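You operate a simulated robot arm through the tools that you are given. There is no shell and no other tool.

You run a simulated robot arm. Do the job below in one go: nothing can be reset, and whatever is moved stays where it is left.

TASK
Gauge the screw from the stand and drop it in the matching drawer.
Fine: seat it in the screw gauge; the drawer bears the length that the gauge shows; shut it again.

Only the result counts: the job must be done as asked and must still hold three seconds after the hand-in. Knocking over, shifting, dropping, spilling or breaking anything else fails it.

THE ROBOT
A 7-joint arm with a fingered hand, fixed in place. Base frame: the origin is on the floor under the middle of its stand, x ahead of it, y to its left, z up; the work surface is at about z = 780. Readings come in mm, degrees, newtons and seconds.
It reaches about 1089 mm from its shoulder. Its first joint turns from -149.0 to 149.0 degrees. Payload 3.5 kg.
The tool frame sits at the grasp point between the pads (the TCP): z along the fingers, y along the line on which they close. The tips reach 30 mm beyond it. The gripper opens to 104 mm; its body begins 35 mm behind the TCP. The gripper is a hand of 4 fingers: y runs from the thumb to the fingers, the wrist lies at [-15, -110, -186] in the tool frame, and closing takes about 1.5 s.
Orientation is that of the tool frame in the base frame, as a unit quaternion [x, y, z, w]. With the fingers straight down and the wrist toward the robot, the tool's x, y and z point along [0, 1, 0], [1, 0, 0] and [0, 0, -1] of the base frame.

THE INTERFACE
- The arm moves only by the tool play_rows. Its argument "rows" is a list of rows, each an object of numbers (a shift or turn left out is 0, a gripper value left out holds the last): "dx", "dy", "dz": the shift along the tool's x, y, z in units of 20 mm (1.0 is 20 mm); "rx", "ry", "rz": the turn, a rotation vector about the tool's x, y, z in units of 6 degrees (1.0 is 6 degrees). In form: [{"dx": .., "dy": .., "dz": .., "rx": .., "ry": .., "rz": ..}, ...]. A call has 1 to 20 rows; each row shifts and turns the commanded pose from where the row before left it, along the tool's axes as they then stand. "grip" is the finger opening in cm, from 0 to 10.4, set as the call begins (left out, the last holds). A call with a number of a shift or a turn outside -1 to 1 is refused whole. Rows are played at 5 a second. More than 50 mm and 8.6 degrees between two rows, or a gripper value outside its range, and nothing of the call is played. A pose out of reach is approached as far as the arm can. The call stops where the force on the tool passes 40 N (or 10 N more than at its start, if that is more) or the arm is blocked; 0.2 s more then pass. The fingers move at their own pace (about 45 mm/s each) and stop on an object; they squeeze with about 26 N. The grip force told is the motor's: it shows also when the fingers shut on nothing. Time passes only in rows, and 0.2 s behind the last, so rows that do not move let the fingers close. The reply holds the time, the measured pose of the TCP, the force on the tool along the base axes, the opening and the grip force, in the units named above and with some noise, with the torque about the TCP (base axes, N m) and any sound that the robot's microphone picked up.
- Cameras (640 x 400 px; columns grow to the right, rows downward): "scene" is fixed at [221.2, -652.4, 1577.1]; the picture's right is [0.93, -0.37, 0.00], its down [-0.12, -0.30, -0.94] and it looks along [0.35, 0.88, -0.33] (base axes); focal length 310 px, centre (320, 200). "wrist" rides on the gripper at [61, -92, -131] in the tool frame; the picture's right is [-0.81, 0.27, -0.52], its down [-0.53, -0.71, 0.46] and it looks along [-0.24, 0.64, 0.72] (tool axes); focal length 275 px, centre (320, 200). There is no depth. A picture from a camera that has moved, and an enlarged one, comes with that camera's place and axes in the base frame and with its lens.
- get_image(camera): a new picture of that camera. It takes no simulated time.
- raise_lower(by): slides the trunk up (or, below 0, down) by that many mm; the arm rides with it, the base frame stays. It gives what a move gives, with no picture.
- set_grasp(shape): the hand has 4 fingers and takes this shape, open, in about a second: jaw (thumb against the fingers, like two jaws); tri (thumb and two fingers); tip (a fingertip pinch); poke (one finger out to press); point (the index stretched); flat (the hand flat); cup (the hand cupped); fist (a fist). The gripper value then closes the fingers along that shape, each until it touches; the sizes above hold for jaw. It gives what a move gives, with no picture.
- enlarge(camera, box): a new picture of the part [left, top, right, bottom] of that camera's present view, enlarged. It takes no simulated time.
- close_job(): hands the job in; it is judged then, once.

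Places have to be worked out from the pictures, the camera data and where the tool is seen. Open the gripper and draw the arm clear of the work before you hand the job in, unless the task says otherwise.

The tools are called after "Emit:" as a command line: name --argument value ..., lists and objects as JSON in quotes. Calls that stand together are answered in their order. play_rows: Moves the arm, as the interface text tells. Its arguments: {"type":"object","properties":{"rows":{"type":"array"},"grip":{"type":"number"}},"required":["rows"]} The other tools are called the same way: raise_lower (by) moves the trunk up or down; set_grasp (shape) gives the hand a shape; get_image (camera) takes a picture; enlarge (camera, box) takes an enlarged picture of a part of a camera's view; close_job () hands the job in.

At the start:

```text
clock: 0.0
tcp_pos: [393.8, 501.6, 1232.9]
tcp_rot: [0.707, 0.708, 0.0, 0.0]
ft_force: [0.6, 0.1, -1.1]
torque: [0.0, -0.03, 0.0]
width: 103.6
gripper_force: 0.0
shape: jaw
trunk travel left (down, up): [-525.0, 185.0]
```

scene: 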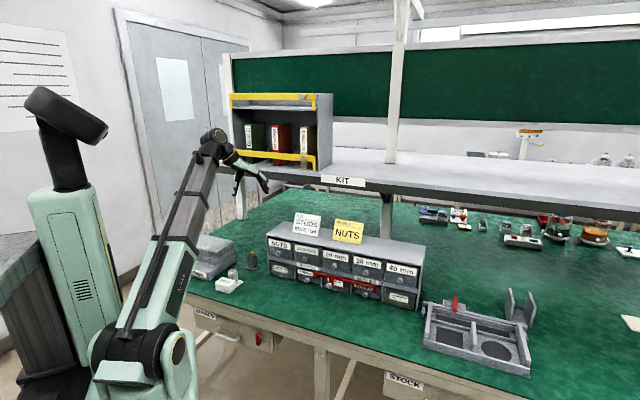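
wrist: 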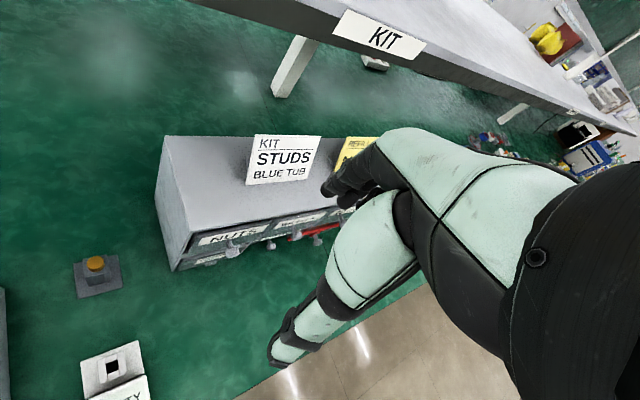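

I start by looking closer at the drawer cabinet, the stand and the gauge in the scene before moving anything.

Emit:
enlarge --camera "scene" --box '[250, 200, 430, 312]'

Emit:
enlarge --camera "scene" --box '[180, 220, 280, 300]'

Emit:
enlarge --camera "scene" --box '[410, 270, 560, 380]'

Emit:
enlarge --camera "wrist" --box '[0, 220, 200, 400]'

```text
3.56 times, centred on (340, 256) of scene
camera zoom: at [221.2, -652.4, 1577.1], right [0.93, -0.37, 0.0], down [-0.12, -0.3, -0.94], along [0.35, 0.88, -0.33], focal length 1102 px, centre (249, 1)
```

zoom: 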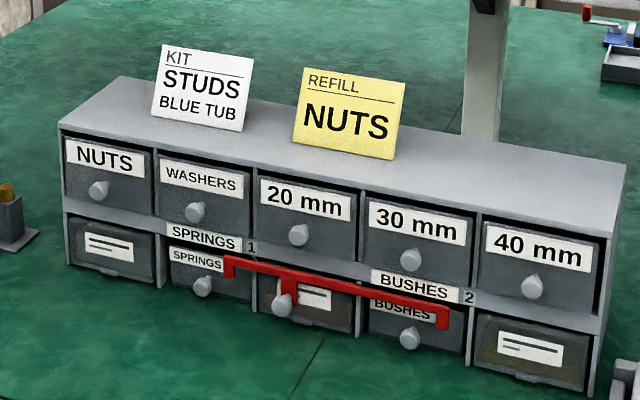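

```text
5.00 times, centred on (230, 260) of scene
camera zoom: at [221.2, -652.4, 1577.1], right [0.93, -0.37, 0.0], down [-0.12, -0.3, -0.94], along [0.35, 0.88, -0.33], focal length 1550 px, centre (770, -100)
```

zoom: 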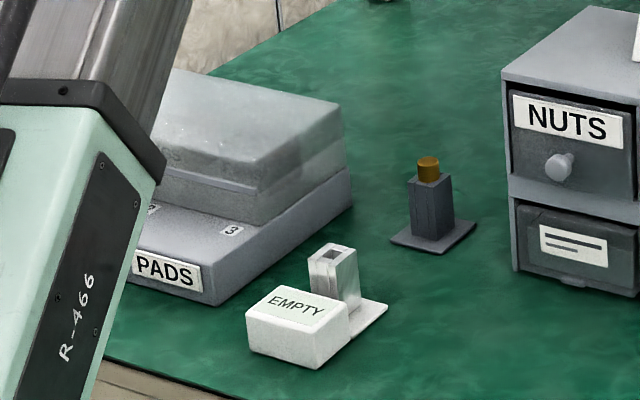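

```text
3.64 times, centred on (485, 325) of scene
camera zoom: at [221.2, -652.4, 1577.1], right [0.93, -0.37, 0.0], down [-0.12, -0.3, -0.94], along [0.35, 0.88, -0.33], focal length 1127 px, centre (-280, -254)
```

zoom: 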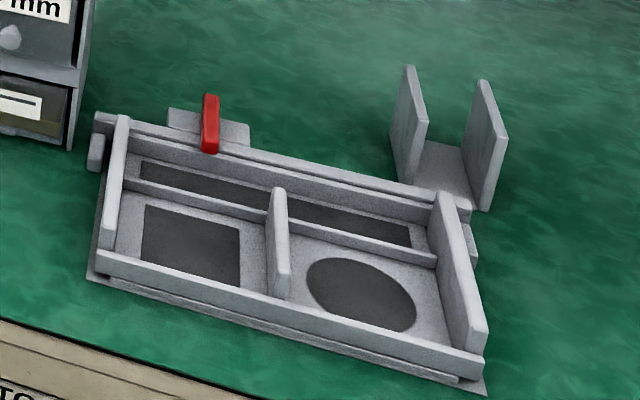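

```text
2.22 times, centred on (100, 310) of wrist
camera zoom: at [302.3, 561.8, 1362.9], right [0.27, -0.81, 0.52], down [-0.71, -0.53, -0.46], along [0.64, -0.24, -0.72], focal length 612 px, centre (809, -44)
```

zoom: 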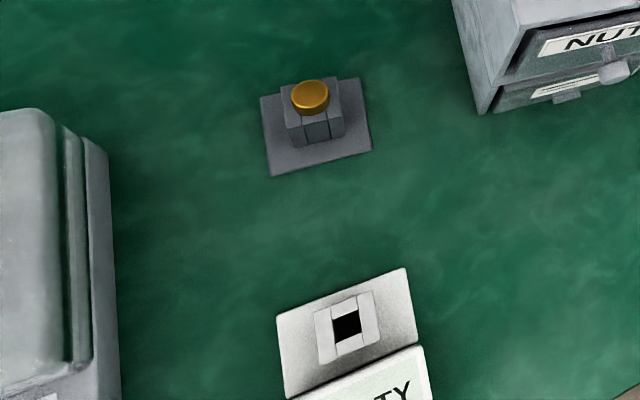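

The brass-headed screw sits in the grey stand left of the cabinet; the white one is marked EMPTY. I need to find the screw gauge, so I look at the rest of the bench.

Emit:
enlarge --camera "scene" --box '[410, 195, 530, 260]'

Emit:
enlarge --camera "scene" --box '[520, 195, 640, 270]'

Emit:
enlarge --camera "scene" --box '[460, 120, 640, 200]'

Emit:
enlarge --camera "scene" --box '[540, 260, 640, 400]'

Emit:
enlarge --camera "scene" --box '[180, 290, 420, 400]'

Emit:
enlarge --camera "wrist" --box '[440, 0, 640, 200]'

```text
5.33 times, centred on (470, 228) of scene
camera zoom: at [221.2, -652.4, 1577.1], right [0.93, -0.37, 0.0], down [-0.12, -0.3, -0.94], along [0.35, 0.88, -0.33], focal length 1654 px, centre (-480, 53)
```

zoom: 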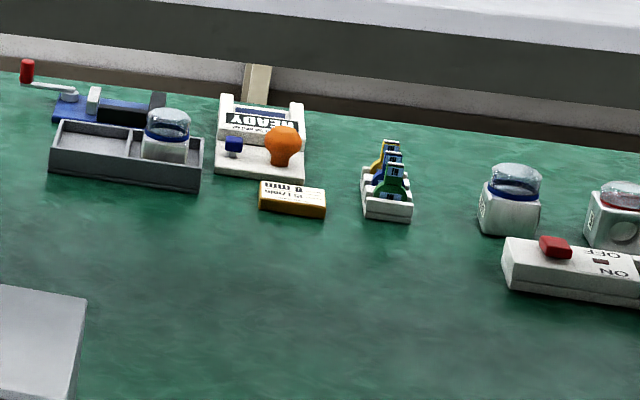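

```text
5.33 times, centred on (580, 232) of scene
camera zoom: at [221.2, -652.4, 1577.1], right [0.93, -0.37, 0.0], down [-0.12, -0.3, -0.94], along [0.35, 0.88, -0.33], focal length 1654 px, centre (-1067, 27)
```

zoom: 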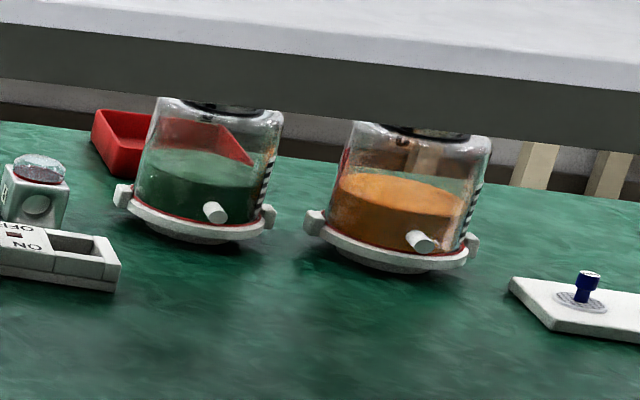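

```text
3.56 times, centred on (550, 160) of scene
camera zoom: at [221.2, -652.4, 1577.1], right [0.93, -0.37, 0.0], down [-0.12, -0.3, -0.94], along [0.35, 0.88, -0.33], focal length 1102 px, centre (-498, 342)
```

zoom: 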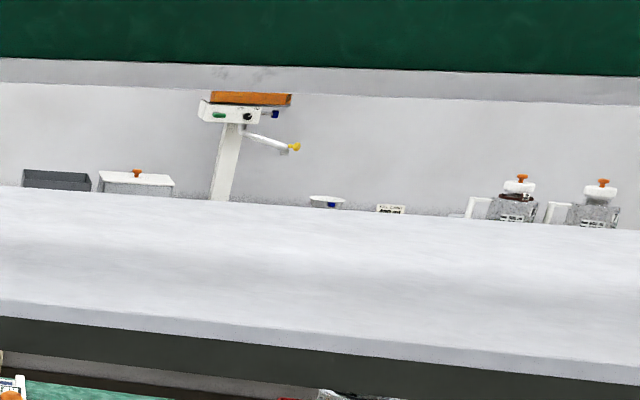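

```text
2.86 times, centred on (590, 330) of scene
camera zoom: at [221.2, -652.4, 1577.1], right [0.93, -0.37, 0.0], down [-0.12, -0.3, -0.94], along [0.35, 0.88, -0.33], focal length 886 px, centre (-451, -171)
```

zoom: 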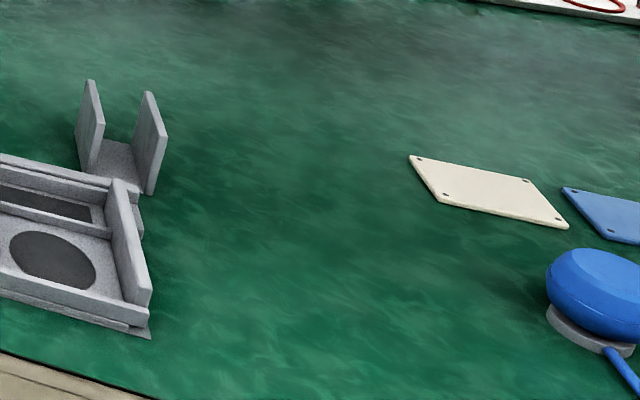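

```text
2.67 times, centred on (300, 345) of scene
camera zoom: at [221.2, -652.4, 1577.1], right [0.93, -0.37, 0.0], down [-0.12, -0.3, -0.94], along [0.35, 0.88, -0.33], focal length 827 px, centre (373, -187)
```

zoom: 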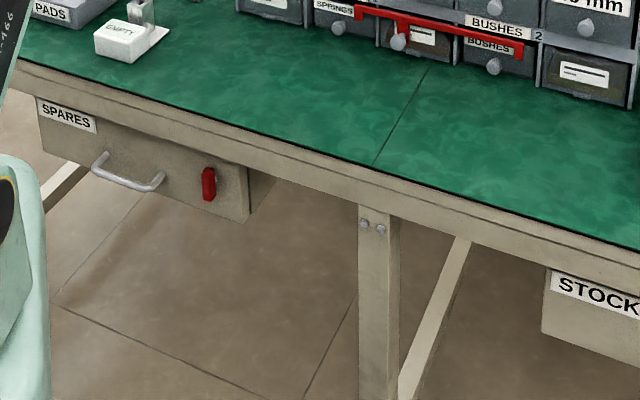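

```text
2.00 times, centred on (540, 100) of wrist
camera zoom: at [302.3, 561.8, 1362.9], right [0.27, -0.81, 0.52], down [-0.71, -0.53, -0.46], along [0.64, -0.24, -0.72], focal length 551 px, centre (-120, 400)
```

zoom: 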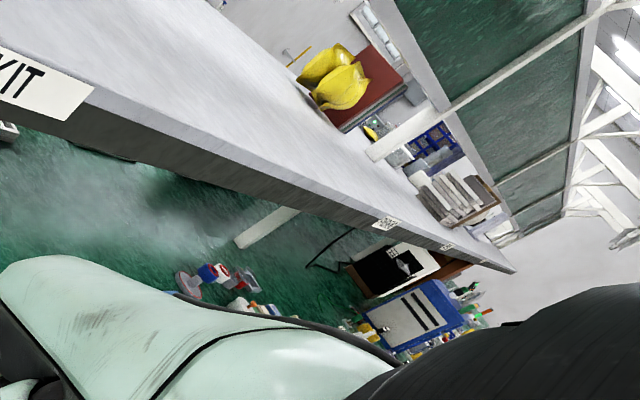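

The white device marked EMPTY with the square hole looks like the screw gauge (its plate shows the reading). I judge the screw head at about (407, 684, 856) and the gauge hole at about (304, 581, 845); I move above to look closer.

Emit:
play_rows --rows '[{"dx": 0.643, "dy": -0.29, "dz": 0.91}, {"dx": 0.643, "dy": -0.29, "dz": 0.91}, {"dx": 0.643, "dy": -0.29, "dz": 0.91}, {"dx": 0.643, "dy": -0.29, "dz": 0.91}, {"dx": 0.643, "dy": -0.29, "dz": 0.91}, {"dx": 0.643, "dy": -0.29, "dz": 0.91}, {"dx": 0.643, "dy": -0.29, "dz": 0.91}, {"dx": 0.643, "dy": -0.29, "dz": 0.91}, {"dx": 0.643, "dy": -0.29, "dz": 0.91}, {"dx": 0.643, "dy": -0.29, "dz": 0.91}, {"dx": 0.643, "dy": -0.29, "dz": 0.91}, {"dx": 0.643, "dy": -0.29, "dz": 0.91}]'

Emit:
get_image --camera "wrist"

Emit:
get_image --camera "scene"

```text
clock: 2.6
tcp_pos: [323.6, 657.1, 1014.9]
tcp_rot: [0.708, 0.706, 0.0, 0.0]
ft_force: [0.4, 1.2, -0.6]
torque: [-0.02, 0.02, 0.02]
width: 103.6
gripper_force: 0.1
shape: jaw
trunk travel left (down, up): [-525.0, 185.0]
```

```text
taken
camera wrist: at [231.6, 717.2, 1144.4], right [0.27, -0.81, 0.52], down [-0.71, -0.53, -0.46], along [0.64, -0.24, -0.72], focal length 275 px, centre (320, 200)
```

wrist: 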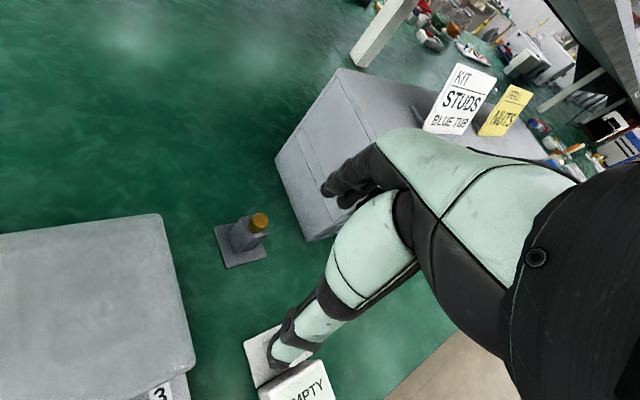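

```text
taken
```

scene: 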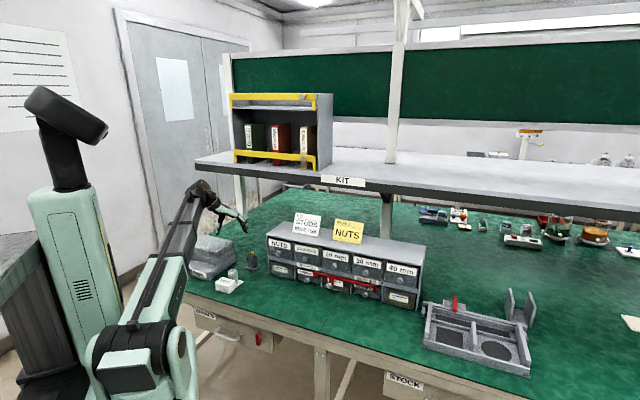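

The hand appears as calibrated (thumb low-left, fingers up). I enlarge the stand and what is visible of the gauge.

Emit:
enlarge --camera "wrist" --box '[200, 200, 290, 280]'

Emit:
enlarge --camera "wrist" --box '[230, 310, 350, 400]'

Emit:
enlarge --camera "scene" --box '[205, 240, 275, 300]'

```text
5.00 times, centred on (245, 240) of wrist
camera zoom: at [231.6, 717.2, 1144.4], right [0.27, -0.81, 0.52], down [-0.71, -0.53, -0.46], along [0.64, -0.24, -0.72], focal length 1376 px, centre (695, 0)
```

zoom: 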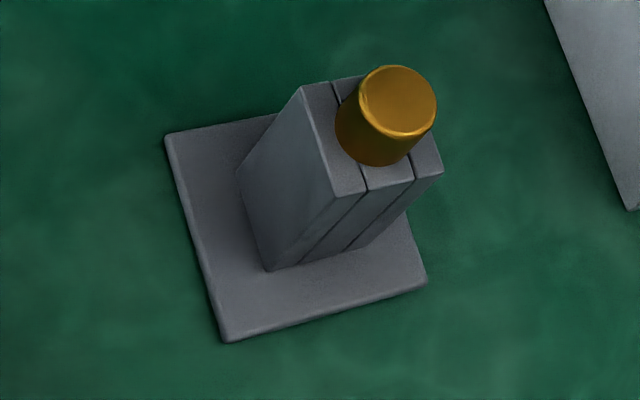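

```text
4.44 times, centred on (290, 355) of wrist
camera zoom: at [231.6, 717.2, 1144.4], right [0.27, -0.81, 0.52], down [-0.71, -0.53, -0.46], along [0.64, -0.24, -0.72], focal length 1224 px, centre (453, -489)
```

zoom: 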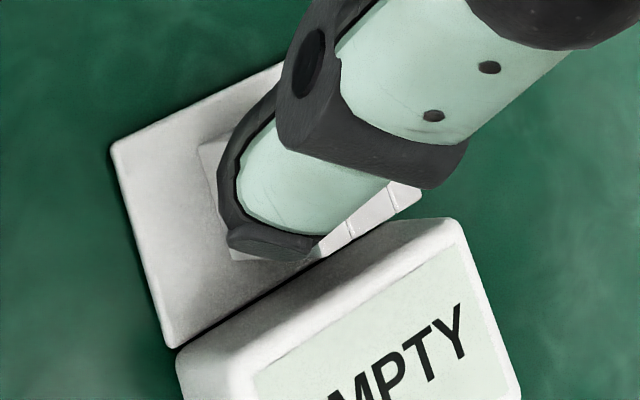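

```text
6.67 times, centred on (240, 270) of scene
camera zoom: at [221.2, -652.4, 1577.1], right [0.93, -0.37, 0.0], down [-0.12, -0.3, -0.94], along [0.35, 0.88, -0.33], focal length 2067 px, centre (853, -267)
```

zoom: 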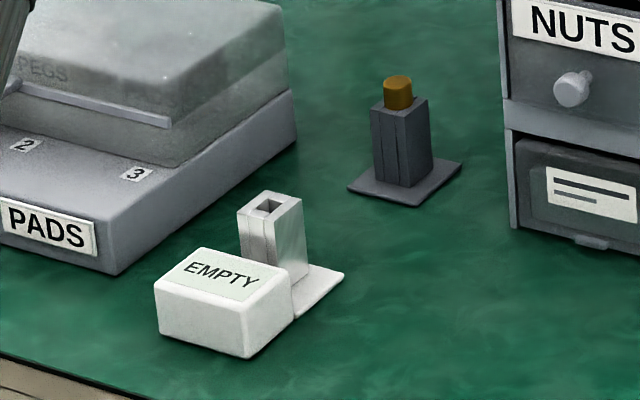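

The screw head top is at about (405, 684, 862), about 18 mm across and 17 mm tall, on a 28 mm tower turned 45° with its top at z≈845. I try the fingered shapes at this safe height to see which suits a short head.

Emit:
set_grasp --shape "tip"

Emit:
get_image --camera "wrist"

Emit:
enlarge --camera "scene" --box '[180, 170, 270, 240]'

```text
clock: 3.5
tcp_pos: [323.4, 657.0, 1014.2]
tcp_rot: [0.707, 0.707, -0.001, 0.0]
ft_force: [-0.1, -0.6, 0.0]
torque: [0.03, -0.06, 0.02]
width: 103.8
gripper_force: 0.1
shape: tip
trunk travel left (down, up): [-525.0, 185.0]
```

```text
taken
camera wrist: at [231.7, 716.8, 1144.9], right [0.27, -0.81, 0.52], down [-0.71, -0.53, -0.46], along [0.64, -0.24, -0.72], focal length 275 px, centre (320, 200)
```

wrist: 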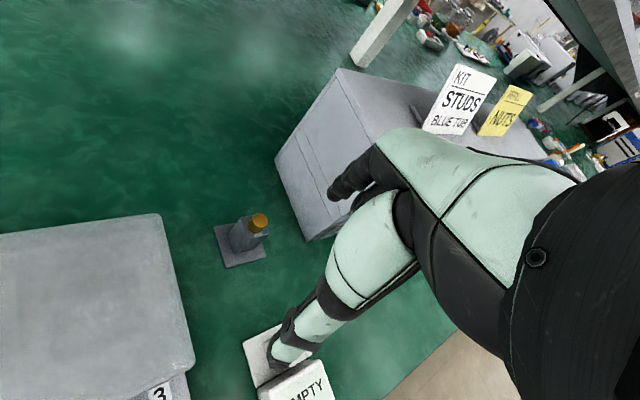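

```text
5.71 times, centred on (225, 205) of scene
camera zoom: at [221.2, -652.4, 1577.1], right [0.93, -0.37, 0.0], down [-0.12, -0.3, -0.94], along [0.35, 0.88, -0.33], focal length 1772 px, centre (863, 171)
```

zoom: 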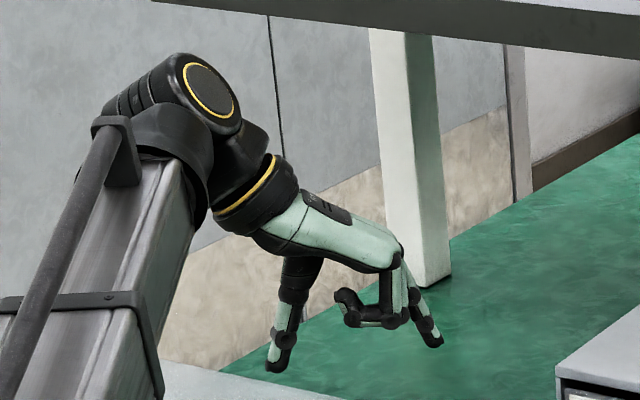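

In "tip" the thumb opposes the index with others curled. I check "tri", and then close it in the air down to about 2 cm to see where the tips meet.

Emit:
set_grasp --shape "tri"

Emit:
play_rows --rows '[{}, {}, {}, {}, {}, {}, {}, {}]' --grip 1.8

Emit:
get_image --camera "wrist"

Emit:
enlarge --camera "scene" --box '[180, 170, 270, 240]'

```text
clock: 4.4
tcp_pos: [322.1, 656.4, 1015.4]
tcp_rot: [0.707, 0.707, 0.0, 0.0]
ft_force: [-0.2, 0.1, 0.5]
torque: [0.02, -0.02, -0.03]
width: 103.5
gripper_force: 0.0
shape: tri
trunk travel left (down, up): [-525.0, 185.0]
```

```text
clock: 6.2
tcp_pos: [324.7, 656.9, 1014.5]
tcp_rot: [0.708, 0.707, 0.0, 0.0]
ft_force: [0.2, -0.2, 1.0]
torque: [-0.02, 0.02, 0.03]
width: 18.1
gripper_force: 0.1
shape: tri
trunk travel left (down, up): [-525.0, 185.0]
```

```text
taken
camera wrist: at [231.7, 716.9, 1144.7], right [0.27, -0.81, 0.52], down [-0.71, -0.53, -0.46], along [0.64, -0.24, -0.72], focal length 275 px, centre (320, 200)
```

wrist: 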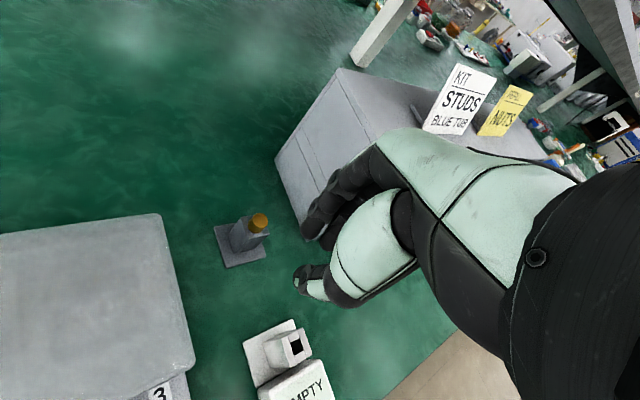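

```text
5.71 times, centred on (225, 205) of scene
camera zoom: at [221.2, -652.4, 1577.1], right [0.93, -0.37, 0.0], down [-0.12, -0.3, -0.94], along [0.35, 0.88, -0.33], focal length 1772 px, centre (863, 171)
```

zoom: 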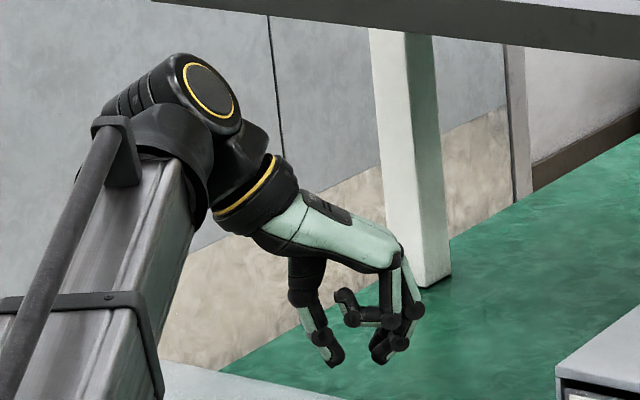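

Closed to 18 mm, the tri tips angle inward and pinch at the very tips (30 mm beyond TCP), which suits the short head. Now the gauge is visible; I enlarge it.

Emit:
enlarge --camera "wrist" --box '[235, 310, 345, 400]'

Emit:
enlarge --camera "wrist" --box '[270, 160, 390, 310]'

Emit:
enlarge --camera "scene" --box '[215, 262, 250, 295]'

```text
4.44 times, centred on (290, 355) of wrist
camera zoom: at [231.7, 716.9, 1144.7], right [0.27, -0.81, 0.52], down [-0.71, -0.53, -0.46], along [0.64, -0.24, -0.72], focal length 1224 px, centre (453, -489)
```

zoom: 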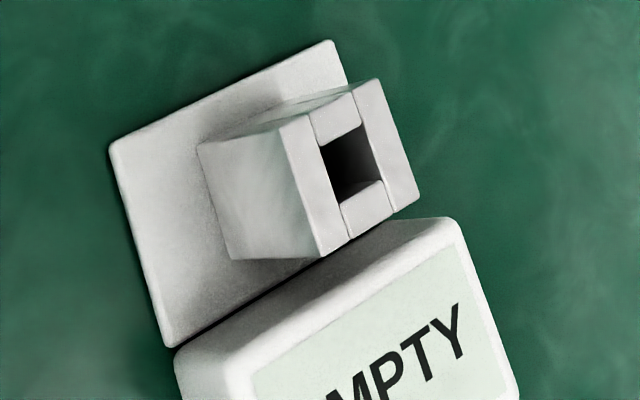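

```text
2.67 times, centred on (330, 235) of wrist
camera zoom: at [231.7, 716.9, 1144.7], right [0.27, -0.81, 0.52], down [-0.71, -0.53, -0.46], along [0.64, -0.24, -0.72], focal length 734 px, centre (293, 107)
```

zoom: 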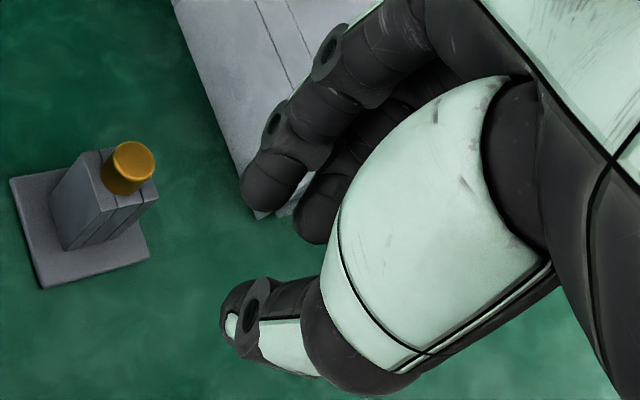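

```text
12.12 times, centred on (232, 278) of scene
camera zoom: at [221.2, -652.4, 1577.1], right [0.93, -0.37, 0.0], down [-0.12, -0.3, -0.94], along [0.35, 0.88, -0.33], focal length 3758 px, centre (1381, -752)
```

zoom: 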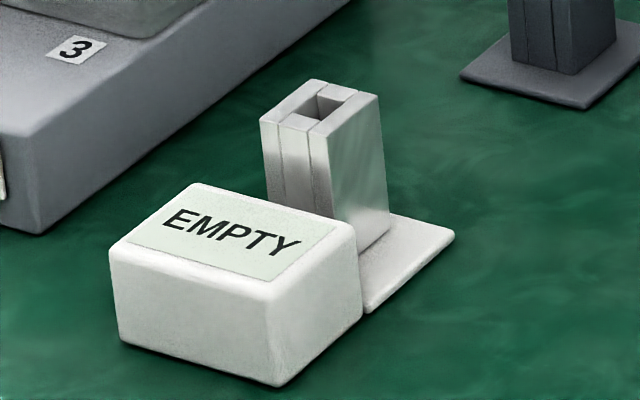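

The gauge tower matches the stand tower (28 mm, square hole ≈12 mm), hole centre ≈(302, 583, 845). I move over the screw with the tips still clear of the head, fingers opened to 6 cm.

Emit:
play_rows --rows '[{"dx": 0.221, "dy": 0.671, "dz": 0.7875}, {"dx": 0.221, "dy": 0.671, "dz": 0.7875}, {"dx": 0.221, "dy": 0.671, "dz": 0.7875}, {"dx": 0.221, "dy": 0.671, "dz": 0.7875}, {"dx": 0.221, "dy": 0.671, "dz": 0.7875}, {"dx": 0.221, "dy": 0.671, "dz": 0.7875}, {}]' --grip 6.0

Emit:
get_image --camera "wrist"

Emit:
enlarge --camera "wrist" --box '[240, 160, 400, 360]'

Emit:
enlarge --camera "scene" --box '[215, 215, 285, 280]'

```text
clock: 7.8
tcp_pos: [405.4, 682.1, 919.8]
tcp_rot: [0.707, 0.707, 0.0, 0.0]
ft_force: [0.3, -0.3, 0.1]
torque: [0.01, 0.03, 0.03]
width: 59.7
gripper_force: 0.0
shape: tri
trunk travel left (down, up): [-525.0, 185.0]
```

```text
taken
camera wrist: at [313.3, 743.0, 1049.2], right [0.27, -0.81, 0.52], down [-0.71, -0.53, -0.46], along [0.64, -0.24, -0.72], focal length 275 px, centre (320, 200)
```

wrist: 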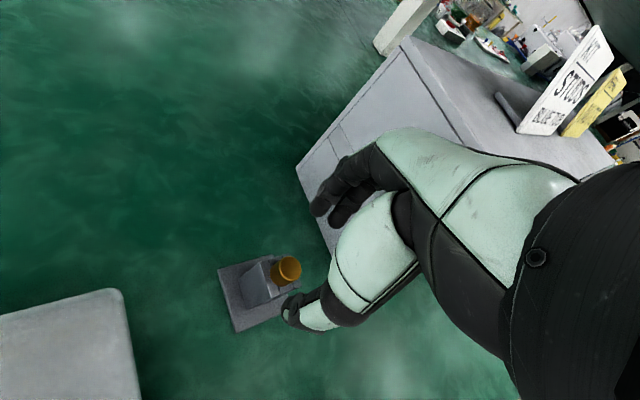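

```text
2.00 times, centred on (320, 260) of wrist
camera zoom: at [313.3, 743.0, 1049.2], right [0.27, -0.81, 0.52], down [-0.71, -0.53, -0.46], along [0.64, -0.24, -0.72], focal length 551 px, centre (320, 80)
```

zoom: 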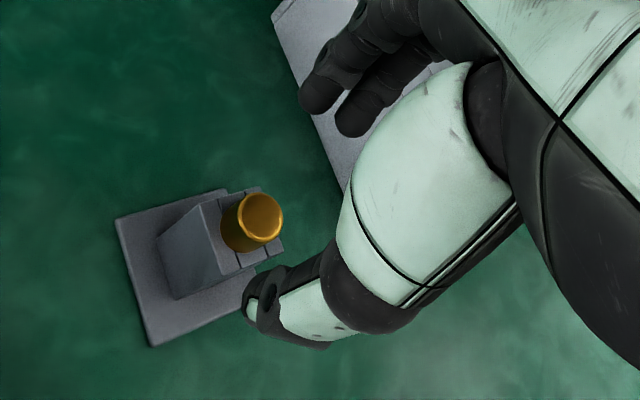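

```text
6.15 times, centred on (250, 248) of scene
camera zoom: at [221.2, -652.4, 1577.1], right [0.93, -0.37, 0.0], down [-0.12, -0.3, -0.94], along [0.35, 0.88, -0.33], focal length 1908 px, centre (751, -92)
```

zoom: 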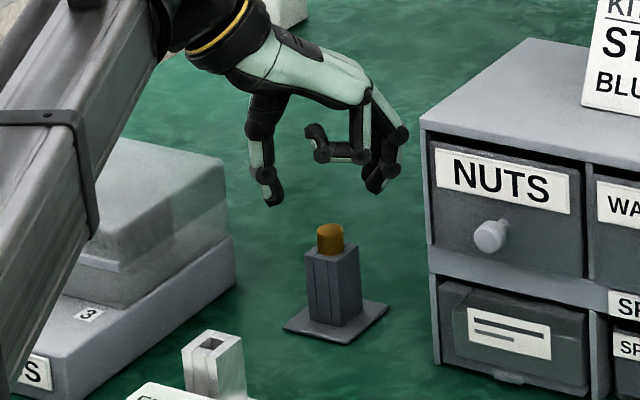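

Tips are now about 26 mm above the head top and nearly centred. I zoom further to measure the lateral offset before descending.

Emit:
enlarge --camera "scene" --box '[235, 230, 275, 260]'

Emit:
enlarge --camera "wrist" --box '[260, 170, 360, 340]'

```text
13.33 times, centred on (255, 245) of scene
camera zoom: at [221.2, -652.4, 1577.1], right [0.93, -0.37, 0.0], down [-0.12, -0.3, -0.94], along [0.35, 0.88, -0.33], focal length 4134 px, centre (1187, -400)
```

zoom: 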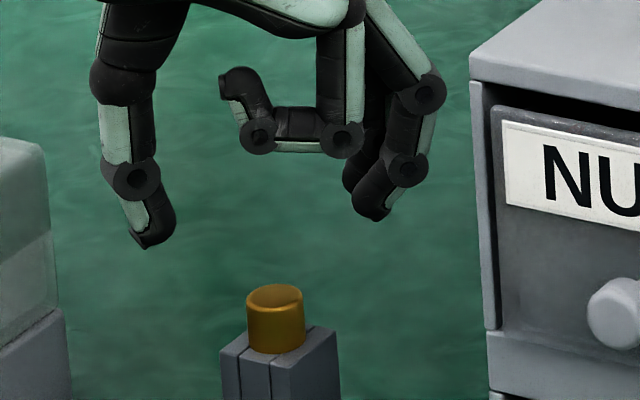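

```text
2.35 times, centred on (310, 255) of wrist
camera zoom: at [313.3, 743.0, 1049.2], right [0.27, -0.81, 0.52], down [-0.71, -0.53, -0.46], along [0.64, -0.24, -0.72], focal length 648 px, centre (344, 71)
```

zoom: 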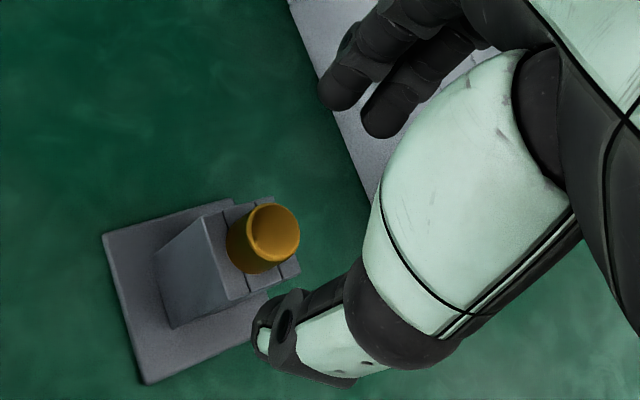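

Wrist geometry puts the tips' centre on the TCP and the screw axis at (404.5, 683.3), so only about 1 mm correction is needed. I descend ~38 mm so the tips sit just above the tower top beside the head.

Emit:
play_rows --rows '[{"dx": 0.06, "dy": -0.04, "dz": 0.4}, {"dz": 0.5}, {"dz": 0.5}, {"dz": 0.5}, {}]'

Emit:
enlarge --camera "scene" --box '[230, 235, 275, 270]'

Emit:
enlarge --camera "wrist" --box '[260, 170, 360, 340]'

```text
clock: 9.0
tcp_pos: [404.3, 684.0, 881.0]
tcp_rot: [0.706, 0.708, 0.0, 0.0]
ft_force: [0.0, -1.0, 0.5]
torque: [0.02, 0.01, -0.07]
width: 59.6
gripper_force: 0.0
shape: tri
trunk travel left (down, up): [-525.0, 185.0]
```

```text
11.43 times, centred on (252, 252) of scene
camera zoom: at [221.2, -652.4, 1577.1], right [0.93, -0.37, 0.0], down [-0.12, -0.3, -0.94], along [0.35, 0.88, -0.33], focal length 3543 px, centre (1091, -400)
```

zoom: 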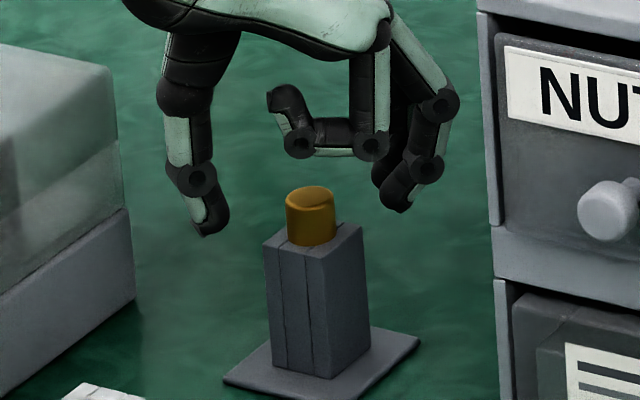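

```text
2.35 times, centred on (310, 255) of wrist
camera zoom: at [312.5, 744.4, 1011.3], right [0.27, -0.81, 0.52], down [-0.71, -0.53, -0.46], along [0.64, -0.24, -0.72], focal length 648 px, centre (344, 71)
```

zoom: 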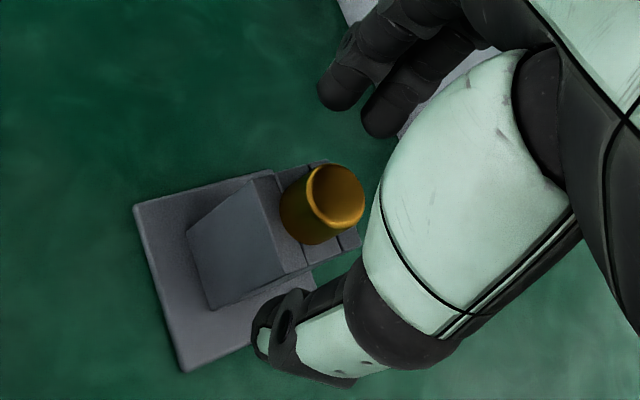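

The head's mid-height lies right at the tips' centre; the tips are about 6 mm above the tower top, so I lower 3 mm more and close.

Emit:
play_rows --rows '[{"dz": 0.15}, {}]'

Emit:
play_rows --rows '[{}, {}, {}, {}, {}, {}, {}, {}]' --grip 1.0

Emit:
enlarge --camera "scene" --box '[230, 235, 275, 270]'

Emit:
enlarge --camera "wrist" --box '[260, 170, 360, 340]'

```text
clock: 9.6
tcp_pos: [404.1, 683.8, 878.7]
tcp_rot: [0.707, 0.707, 0.0, 0.001]
ft_force: [-0.1, -0.2, -0.3]
torque: [0.03, 0.03, -0.01]
width: 59.5
gripper_force: 0.0
shape: tri
trunk travel left (down, up): [-525.0, 185.0]
```

```text
clock: 11.4
tcp_pos: [403.9, 683.8, 878.6]
tcp_rot: [0.707, 0.707, 0.001, 0.0]
ft_force: [-0.2, 0.5, -0.9]
torque: [0.02, 0.02, -0.01]
width: 11.4
gripper_force: 26.1
shape: tri
trunk travel left (down, up): [-525.0, 185.0]
```

```text
11.43 times, centred on (252, 252) of scene
camera zoom: at [221.2, -652.4, 1577.1], right [0.93, -0.37, 0.0], down [-0.12, -0.3, -0.94], along [0.35, 0.88, -0.33], focal length 3543 px, centre (1091, -400)
```

zoom: 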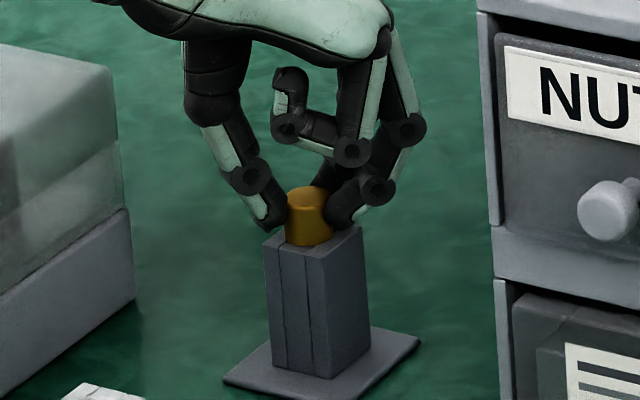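

```text
2.35 times, centred on (310, 255) of wrist
camera zoom: at [312.4, 744.1, 1008.5], right [0.27, -0.81, 0.52], down [-0.71, -0.53, -0.46], along [0.64, -0.24, -0.72], focal length 648 px, centre (344, 71)
```

zoom: 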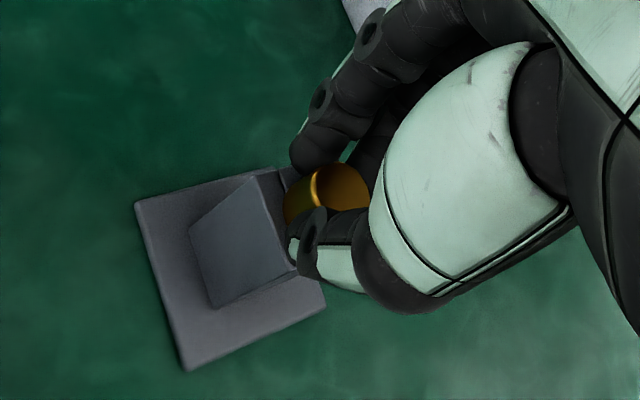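

The grip reads 26 N with the head between thumb and two fingers. I lift straight up slowly and check.

Emit:
play_rows --rows '[{"dz": -0.25}, {"dz": -0.5}, {"dz": -0.5}, {"dz": -0.5}, {"dz": -0.5}, {"dz": -0.5}, {"dz": -0.5}, {"dz": -0.5}, {}]'

Emit:
enlarge --camera "scene" --box '[225, 215, 280, 265]'

Emit:
enlarge --camera "wrist" --box '[240, 170, 360, 340]'

```text
clock: 13.4
tcp_pos: [404.1, 684.5, 954.1]
tcp_rot: [0.707, 0.707, 0.0, 0.0]
ft_force: [0.7, 0.4, -0.1]
torque: [0.01, -0.01, 0.0]
width: 11.3
gripper_force: 26.1
shape: tri
trunk travel left (down, up): [-525.0, 185.0]
```

```text
8.00 times, centred on (252, 240) of scene
camera zoom: at [221.2, -652.4, 1577.1], right [0.93, -0.37, 0.0], down [-0.12, -0.3, -0.94], along [0.35, 0.88, -0.33], focal length 2480 px, centre (860, -120)
```

zoom: 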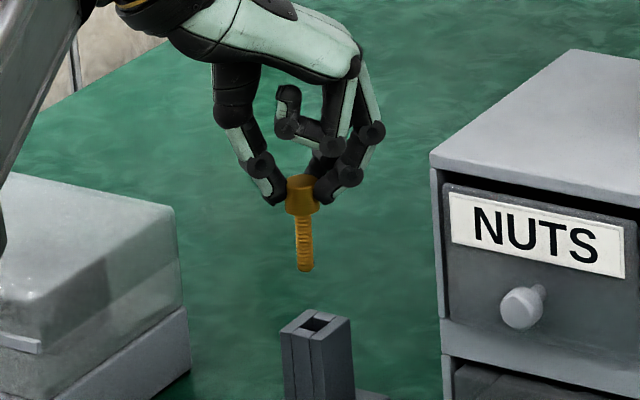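

```text
2.35 times, centred on (300, 255) of wrist
camera zoom: at [312.3, 745.4, 1084.3], right [0.27, -0.81, 0.52], down [-0.71, -0.53, -0.46], along [0.64, -0.24, -0.72], focal length 648 px, centre (367, 71)
```

zoom: 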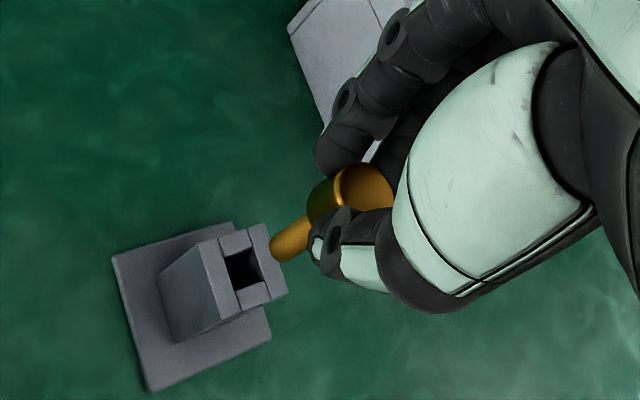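

The screw came out cleanly and hangs vertically. I carry it at this height over the gauge, offset (-101.7, -101.3) from the stand as measured.

Emit:
play_rows --rows '[{"dx": -0.633, "dy": -0.636}, {"dx": -0.633, "dy": -0.636}, {"dx": -0.633, "dy": -0.636}, {"dx": -0.633, "dy": -0.636}, {"dx": -0.633, "dy": -0.636}, {"dx": -0.633, "dy": -0.636}, {"dx": -0.633, "dy": -0.636}, {"dx": -0.633, "dy": -0.636}, {}, {}]'

Emit:
enlarge --camera "wrist" --box '[240, 170, 360, 340]'

Emit:
enlarge --camera "scene" --box '[205, 225, 260, 285]'

```text
clock: 15.6
tcp_pos: [303.5, 583.1, 953.2]
tcp_rot: [0.707, 0.707, 0.0, 0.0]
ft_force: [-0.5, 0.4, -0.3]
torque: [0.0, 0.01, -0.01]
width: 11.4
gripper_force: 25.7
shape: tri
trunk travel left (down, up): [-525.0, 185.0]
```

```text
2.35 times, centred on (300, 255) of wrist
camera zoom: at [210.9, 643.8, 1083.9], right [0.27, -0.81, 0.52], down [-0.71, -0.53, -0.46], along [0.64, -0.24, -0.72], focal length 648 px, centre (367, 71)
```

zoom: 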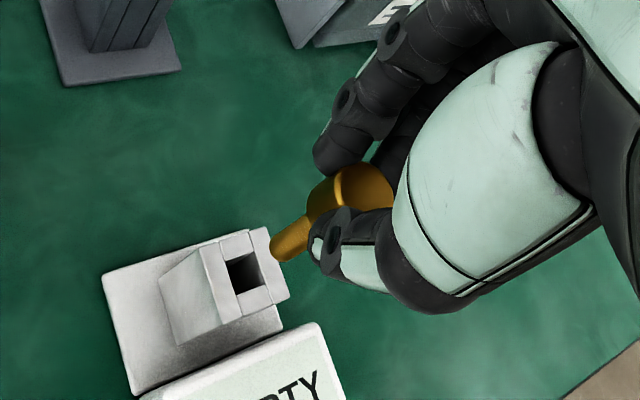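

```text
6.67 times, centred on (232, 255) of scene
camera zoom: at [221.2, -652.4, 1577.1], right [0.93, -0.37, 0.0], down [-0.12, -0.3, -0.94], along [0.35, 0.88, -0.33], focal length 2067 px, centre (903, -167)
```

zoom: 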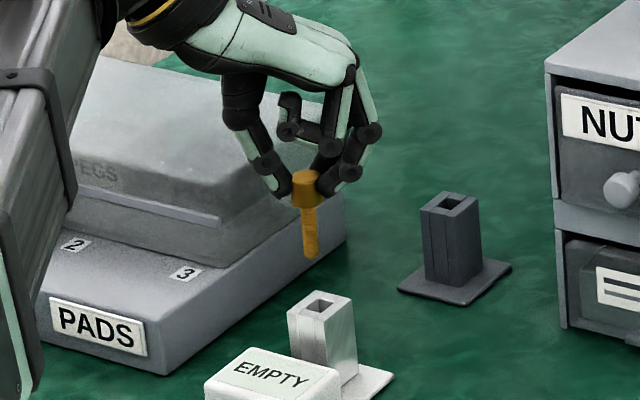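

Nearly aligned; I zoom in tight on both cameras to refine the shank-to-hole alignment.

Emit:
enlarge --camera "wrist" --box '[255, 235, 305, 280]'

Emit:
enlarge --camera "scene" --box '[235, 248, 270, 282]'

Emit:
enlarge --camera "scene" --box '[240, 248, 264, 280]'

```text
8.89 times, centred on (280, 258) of wrist
camera zoom: at [210.9, 643.8, 1083.9], right [0.27, -0.81, 0.52], down [-0.71, -0.53, -0.46], along [0.64, -0.24, -0.72], focal length 2447 px, centre (676, -311)
```

zoom: 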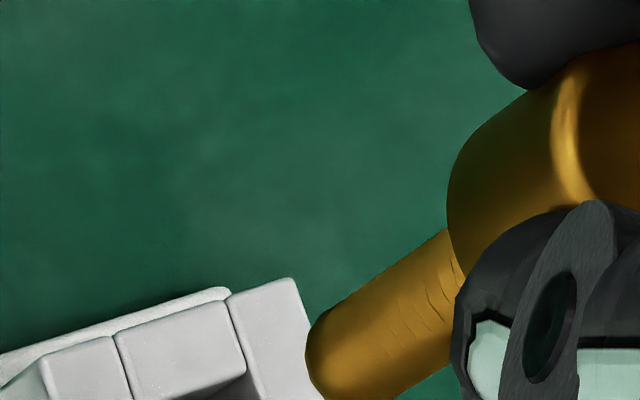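

```text
11.76 times, centred on (252, 265) of scene
camera zoom: at [221.2, -652.4, 1577.1], right [0.93, -0.37, 0.0], down [-0.12, -0.3, -0.94], along [0.35, 0.88, -0.33], focal length 3648 px, centre (1114, -565)
```

zoom: 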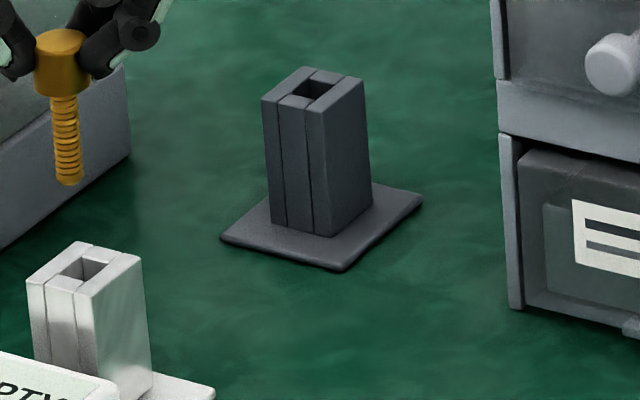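

```text
12.50 times, centred on (252, 264) of scene
camera zoom: at [221.2, -652.4, 1577.1], right [0.93, -0.37, 0.0], down [-0.12, -0.3, -0.94], along [0.35, 0.88, -0.33], focal length 3876 px, centre (1170, -600)
```

zoom: 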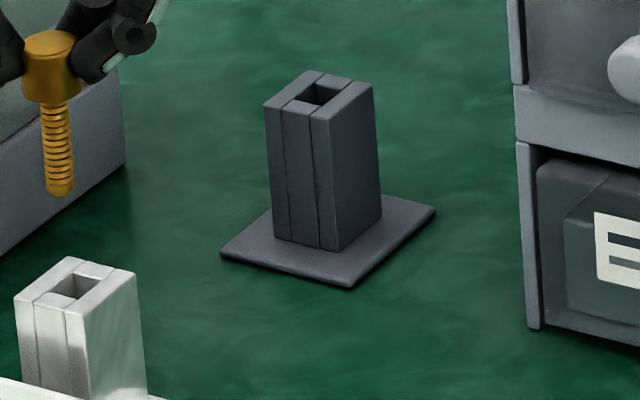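

Emit:
enlarge --camera "scene" --box '[217, 252, 247, 278]'

Emit:
enlarge --camera "wrist" --box '[250, 250, 310, 305]'

```text
15.38 times, centred on (232, 265) of scene
camera zoom: at [221.2, -652.4, 1577.1], right [0.93, -0.37, 0.0], down [-0.12, -0.3, -0.94], along [0.35, 0.88, -0.33], focal length 4770 px, centre (1674, -800)
```

zoom: 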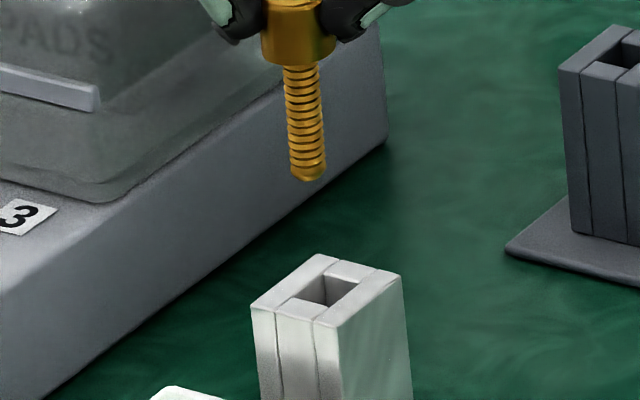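

```text
7.27 times, centred on (280, 278) of wrist
camera zoom: at [210.9, 643.8, 1083.9], right [0.27, -0.81, 0.52], down [-0.71, -0.53, -0.46], along [0.64, -0.24, -0.72], focal length 2002 px, centre (611, -364)
```

zoom: 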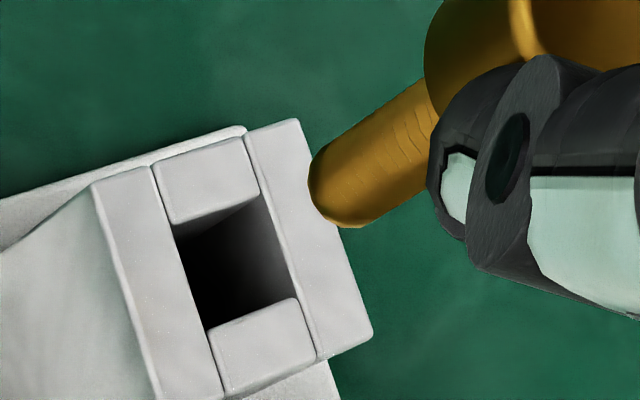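

Combining both views: the hole centre lies roughly (+0.6, -1.5) mm from the shank tip, and the shank may lean about 2°. I zoom tighter on the shank to check the lean.

Emit:
enlarge --camera "scene" --box '[225, 250, 237, 266]'

Emit:
enlarge --camera "scene" --box '[226, 262, 240, 276]'

```text
16.00 times, centred on (231, 258) of scene
camera zoom: at [221.2, -652.4, 1577.1], right [0.93, -0.37, 0.0], down [-0.12, -0.3, -0.94], along [0.35, 0.88, -0.33], focal length 4961 px, centre (1744, -728)
```

zoom: 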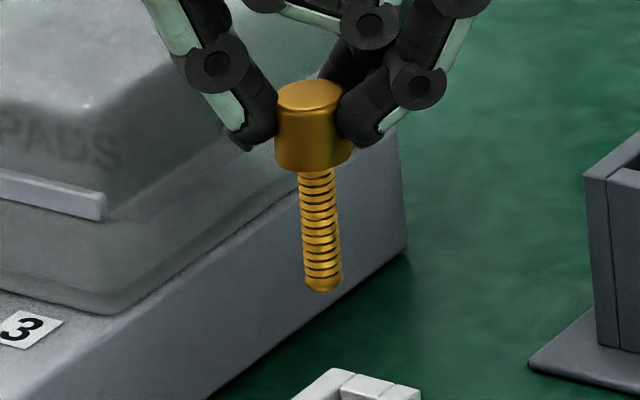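

```text
16.00 times, centred on (233, 269) of scene
camera zoom: at [221.2, -652.4, 1577.1], right [0.93, -0.37, 0.0], down [-0.12, -0.3, -0.94], along [0.35, 0.88, -0.33], focal length 4961 px, centre (1712, -904)
```

zoom: 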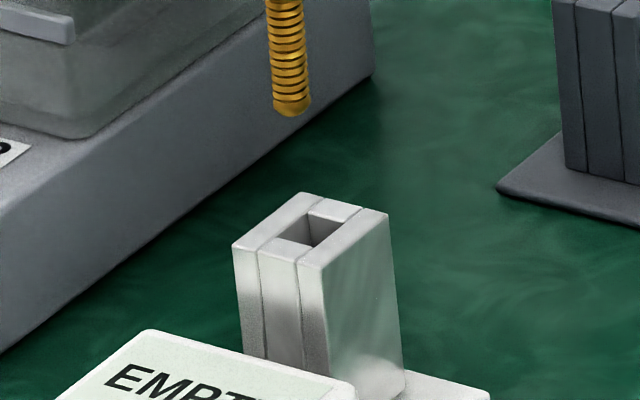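

The shank leans ~2° (bottom toward −x,+y). I straighten it with a 2° tool turn, compensating the TCP so the tip ends over the hole, then re-check.

Emit:
play_rows --rows '[{"dx": -0.005, "dy": -0.075, "rx": -0.139, "ry": -0.092}, {"rx": -0.139, "ry": -0.092}, {}, {}]'

Emit:
enlarge --camera "scene" --box '[225, 250, 237, 266]'

Emit:
enlarge --camera "scene" --box '[225, 259, 239, 275]'

Emit:
enlarge --camera "wrist" --box '[250, 250, 310, 305]'

```text
clock: 16.6
tcp_pos: [300.7, 582.3, 953.3]
tcp_rot: [0.707, 0.707, 0.003, 0.017]
ft_force: [0.3, -0.4, -0.3]
torque: [0.01, -0.01, -0.02]
width: 11.3
gripper_force: 25.5
shape: tri
trunk travel left (down, up): [-525.0, 185.0]
```

```text
16.00 times, centred on (231, 258) of scene
camera zoom: at [221.2, -652.4, 1577.1], right [0.93, -0.37, 0.0], down [-0.12, -0.3, -0.94], along [0.35, 0.88, -0.33], focal length 4961 px, centre (1744, -728)
```

zoom: 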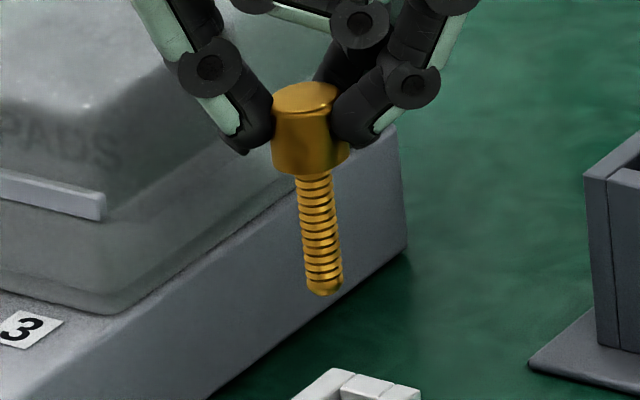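

```text
16.00 times, centred on (232, 267) of scene
camera zoom: at [221.2, -652.4, 1577.1], right [0.93, -0.37, 0.0], down [-0.12, -0.3, -0.94], along [0.35, 0.88, -0.33], focal length 4961 px, centre (1728, -872)
```

zoom: 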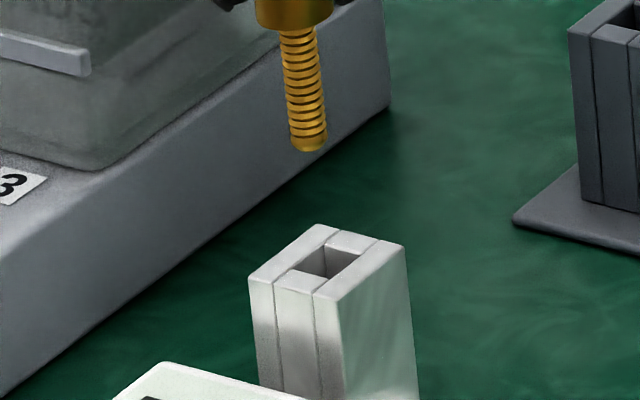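

```text
7.27 times, centred on (280, 278) of wrist
camera zoom: at [205.3, 645.9, 1079.8], right [0.26, -0.8, 0.54], down [-0.7, -0.54, -0.47], along [0.67, -0.26, -0.7], focal length 2002 px, centre (611, -364)
```

zoom: 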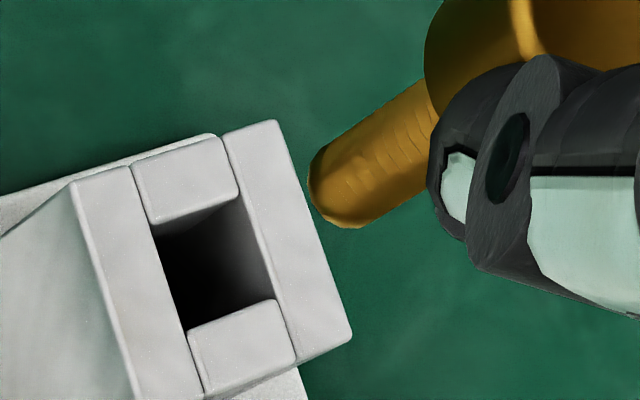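

The shank is now vertical; hole is about (+0.9, −0.25) mm from the tip. I apply that and descend ~32 mm so the tip hovers just above the hole, then check again.

Emit:
play_rows --rows '[{"dx": -0.0125, "dy": 0.045}, {"dx": 0.0077, "dy": -0.0116, "dz": 0.4}, {"dx": 0.0077, "dy": -0.0116, "dz": 0.4}, {"dx": 0.0077, "dy": -0.0116, "dz": 0.4}, {"dx": 0.0077, "dy": -0.0116, "dz": 0.4}, {}, {}]'

Emit:
enlarge --camera "scene" --box '[225, 259, 239, 275]'

Emit:
enlarge --camera "wrist" --box '[260, 235, 320, 290]'

```text
clock: 18.2
tcp_pos: [302.2, 582.2, 920.6]
tcp_rot: [0.707, 0.707, 0.004, 0.017]
ft_force: [-0.1, -0.4, -0.4]
torque: [0.03, 0.01, 0.0]
width: 11.3
gripper_force: 25.9
shape: tri
trunk travel left (down, up): [-525.0, 185.0]
```

```text
16.00 times, centred on (232, 267) of scene
camera zoom: at [221.2, -652.4, 1577.1], right [0.93, -0.37, 0.0], down [-0.12, -0.3, -0.94], along [0.35, 0.88, -0.33], focal length 4961 px, centre (1728, -872)
```

zoom: 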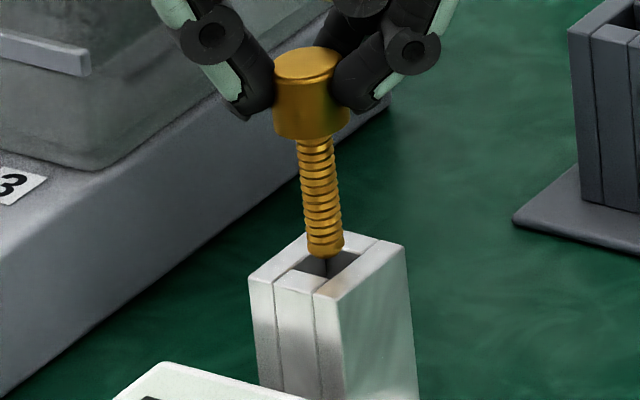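

```text
7.27 times, centred on (290, 262) of wrist
camera zoom: at [206.5, 644.9, 1047.1], right [0.26, -0.8, 0.54], down [-0.7, -0.54, -0.47], along [0.67, -0.26, -0.7], focal length 2002 px, centre (538, -254)
```

zoom: 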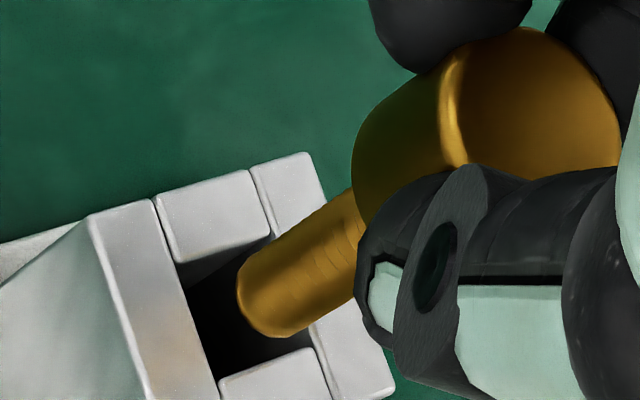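

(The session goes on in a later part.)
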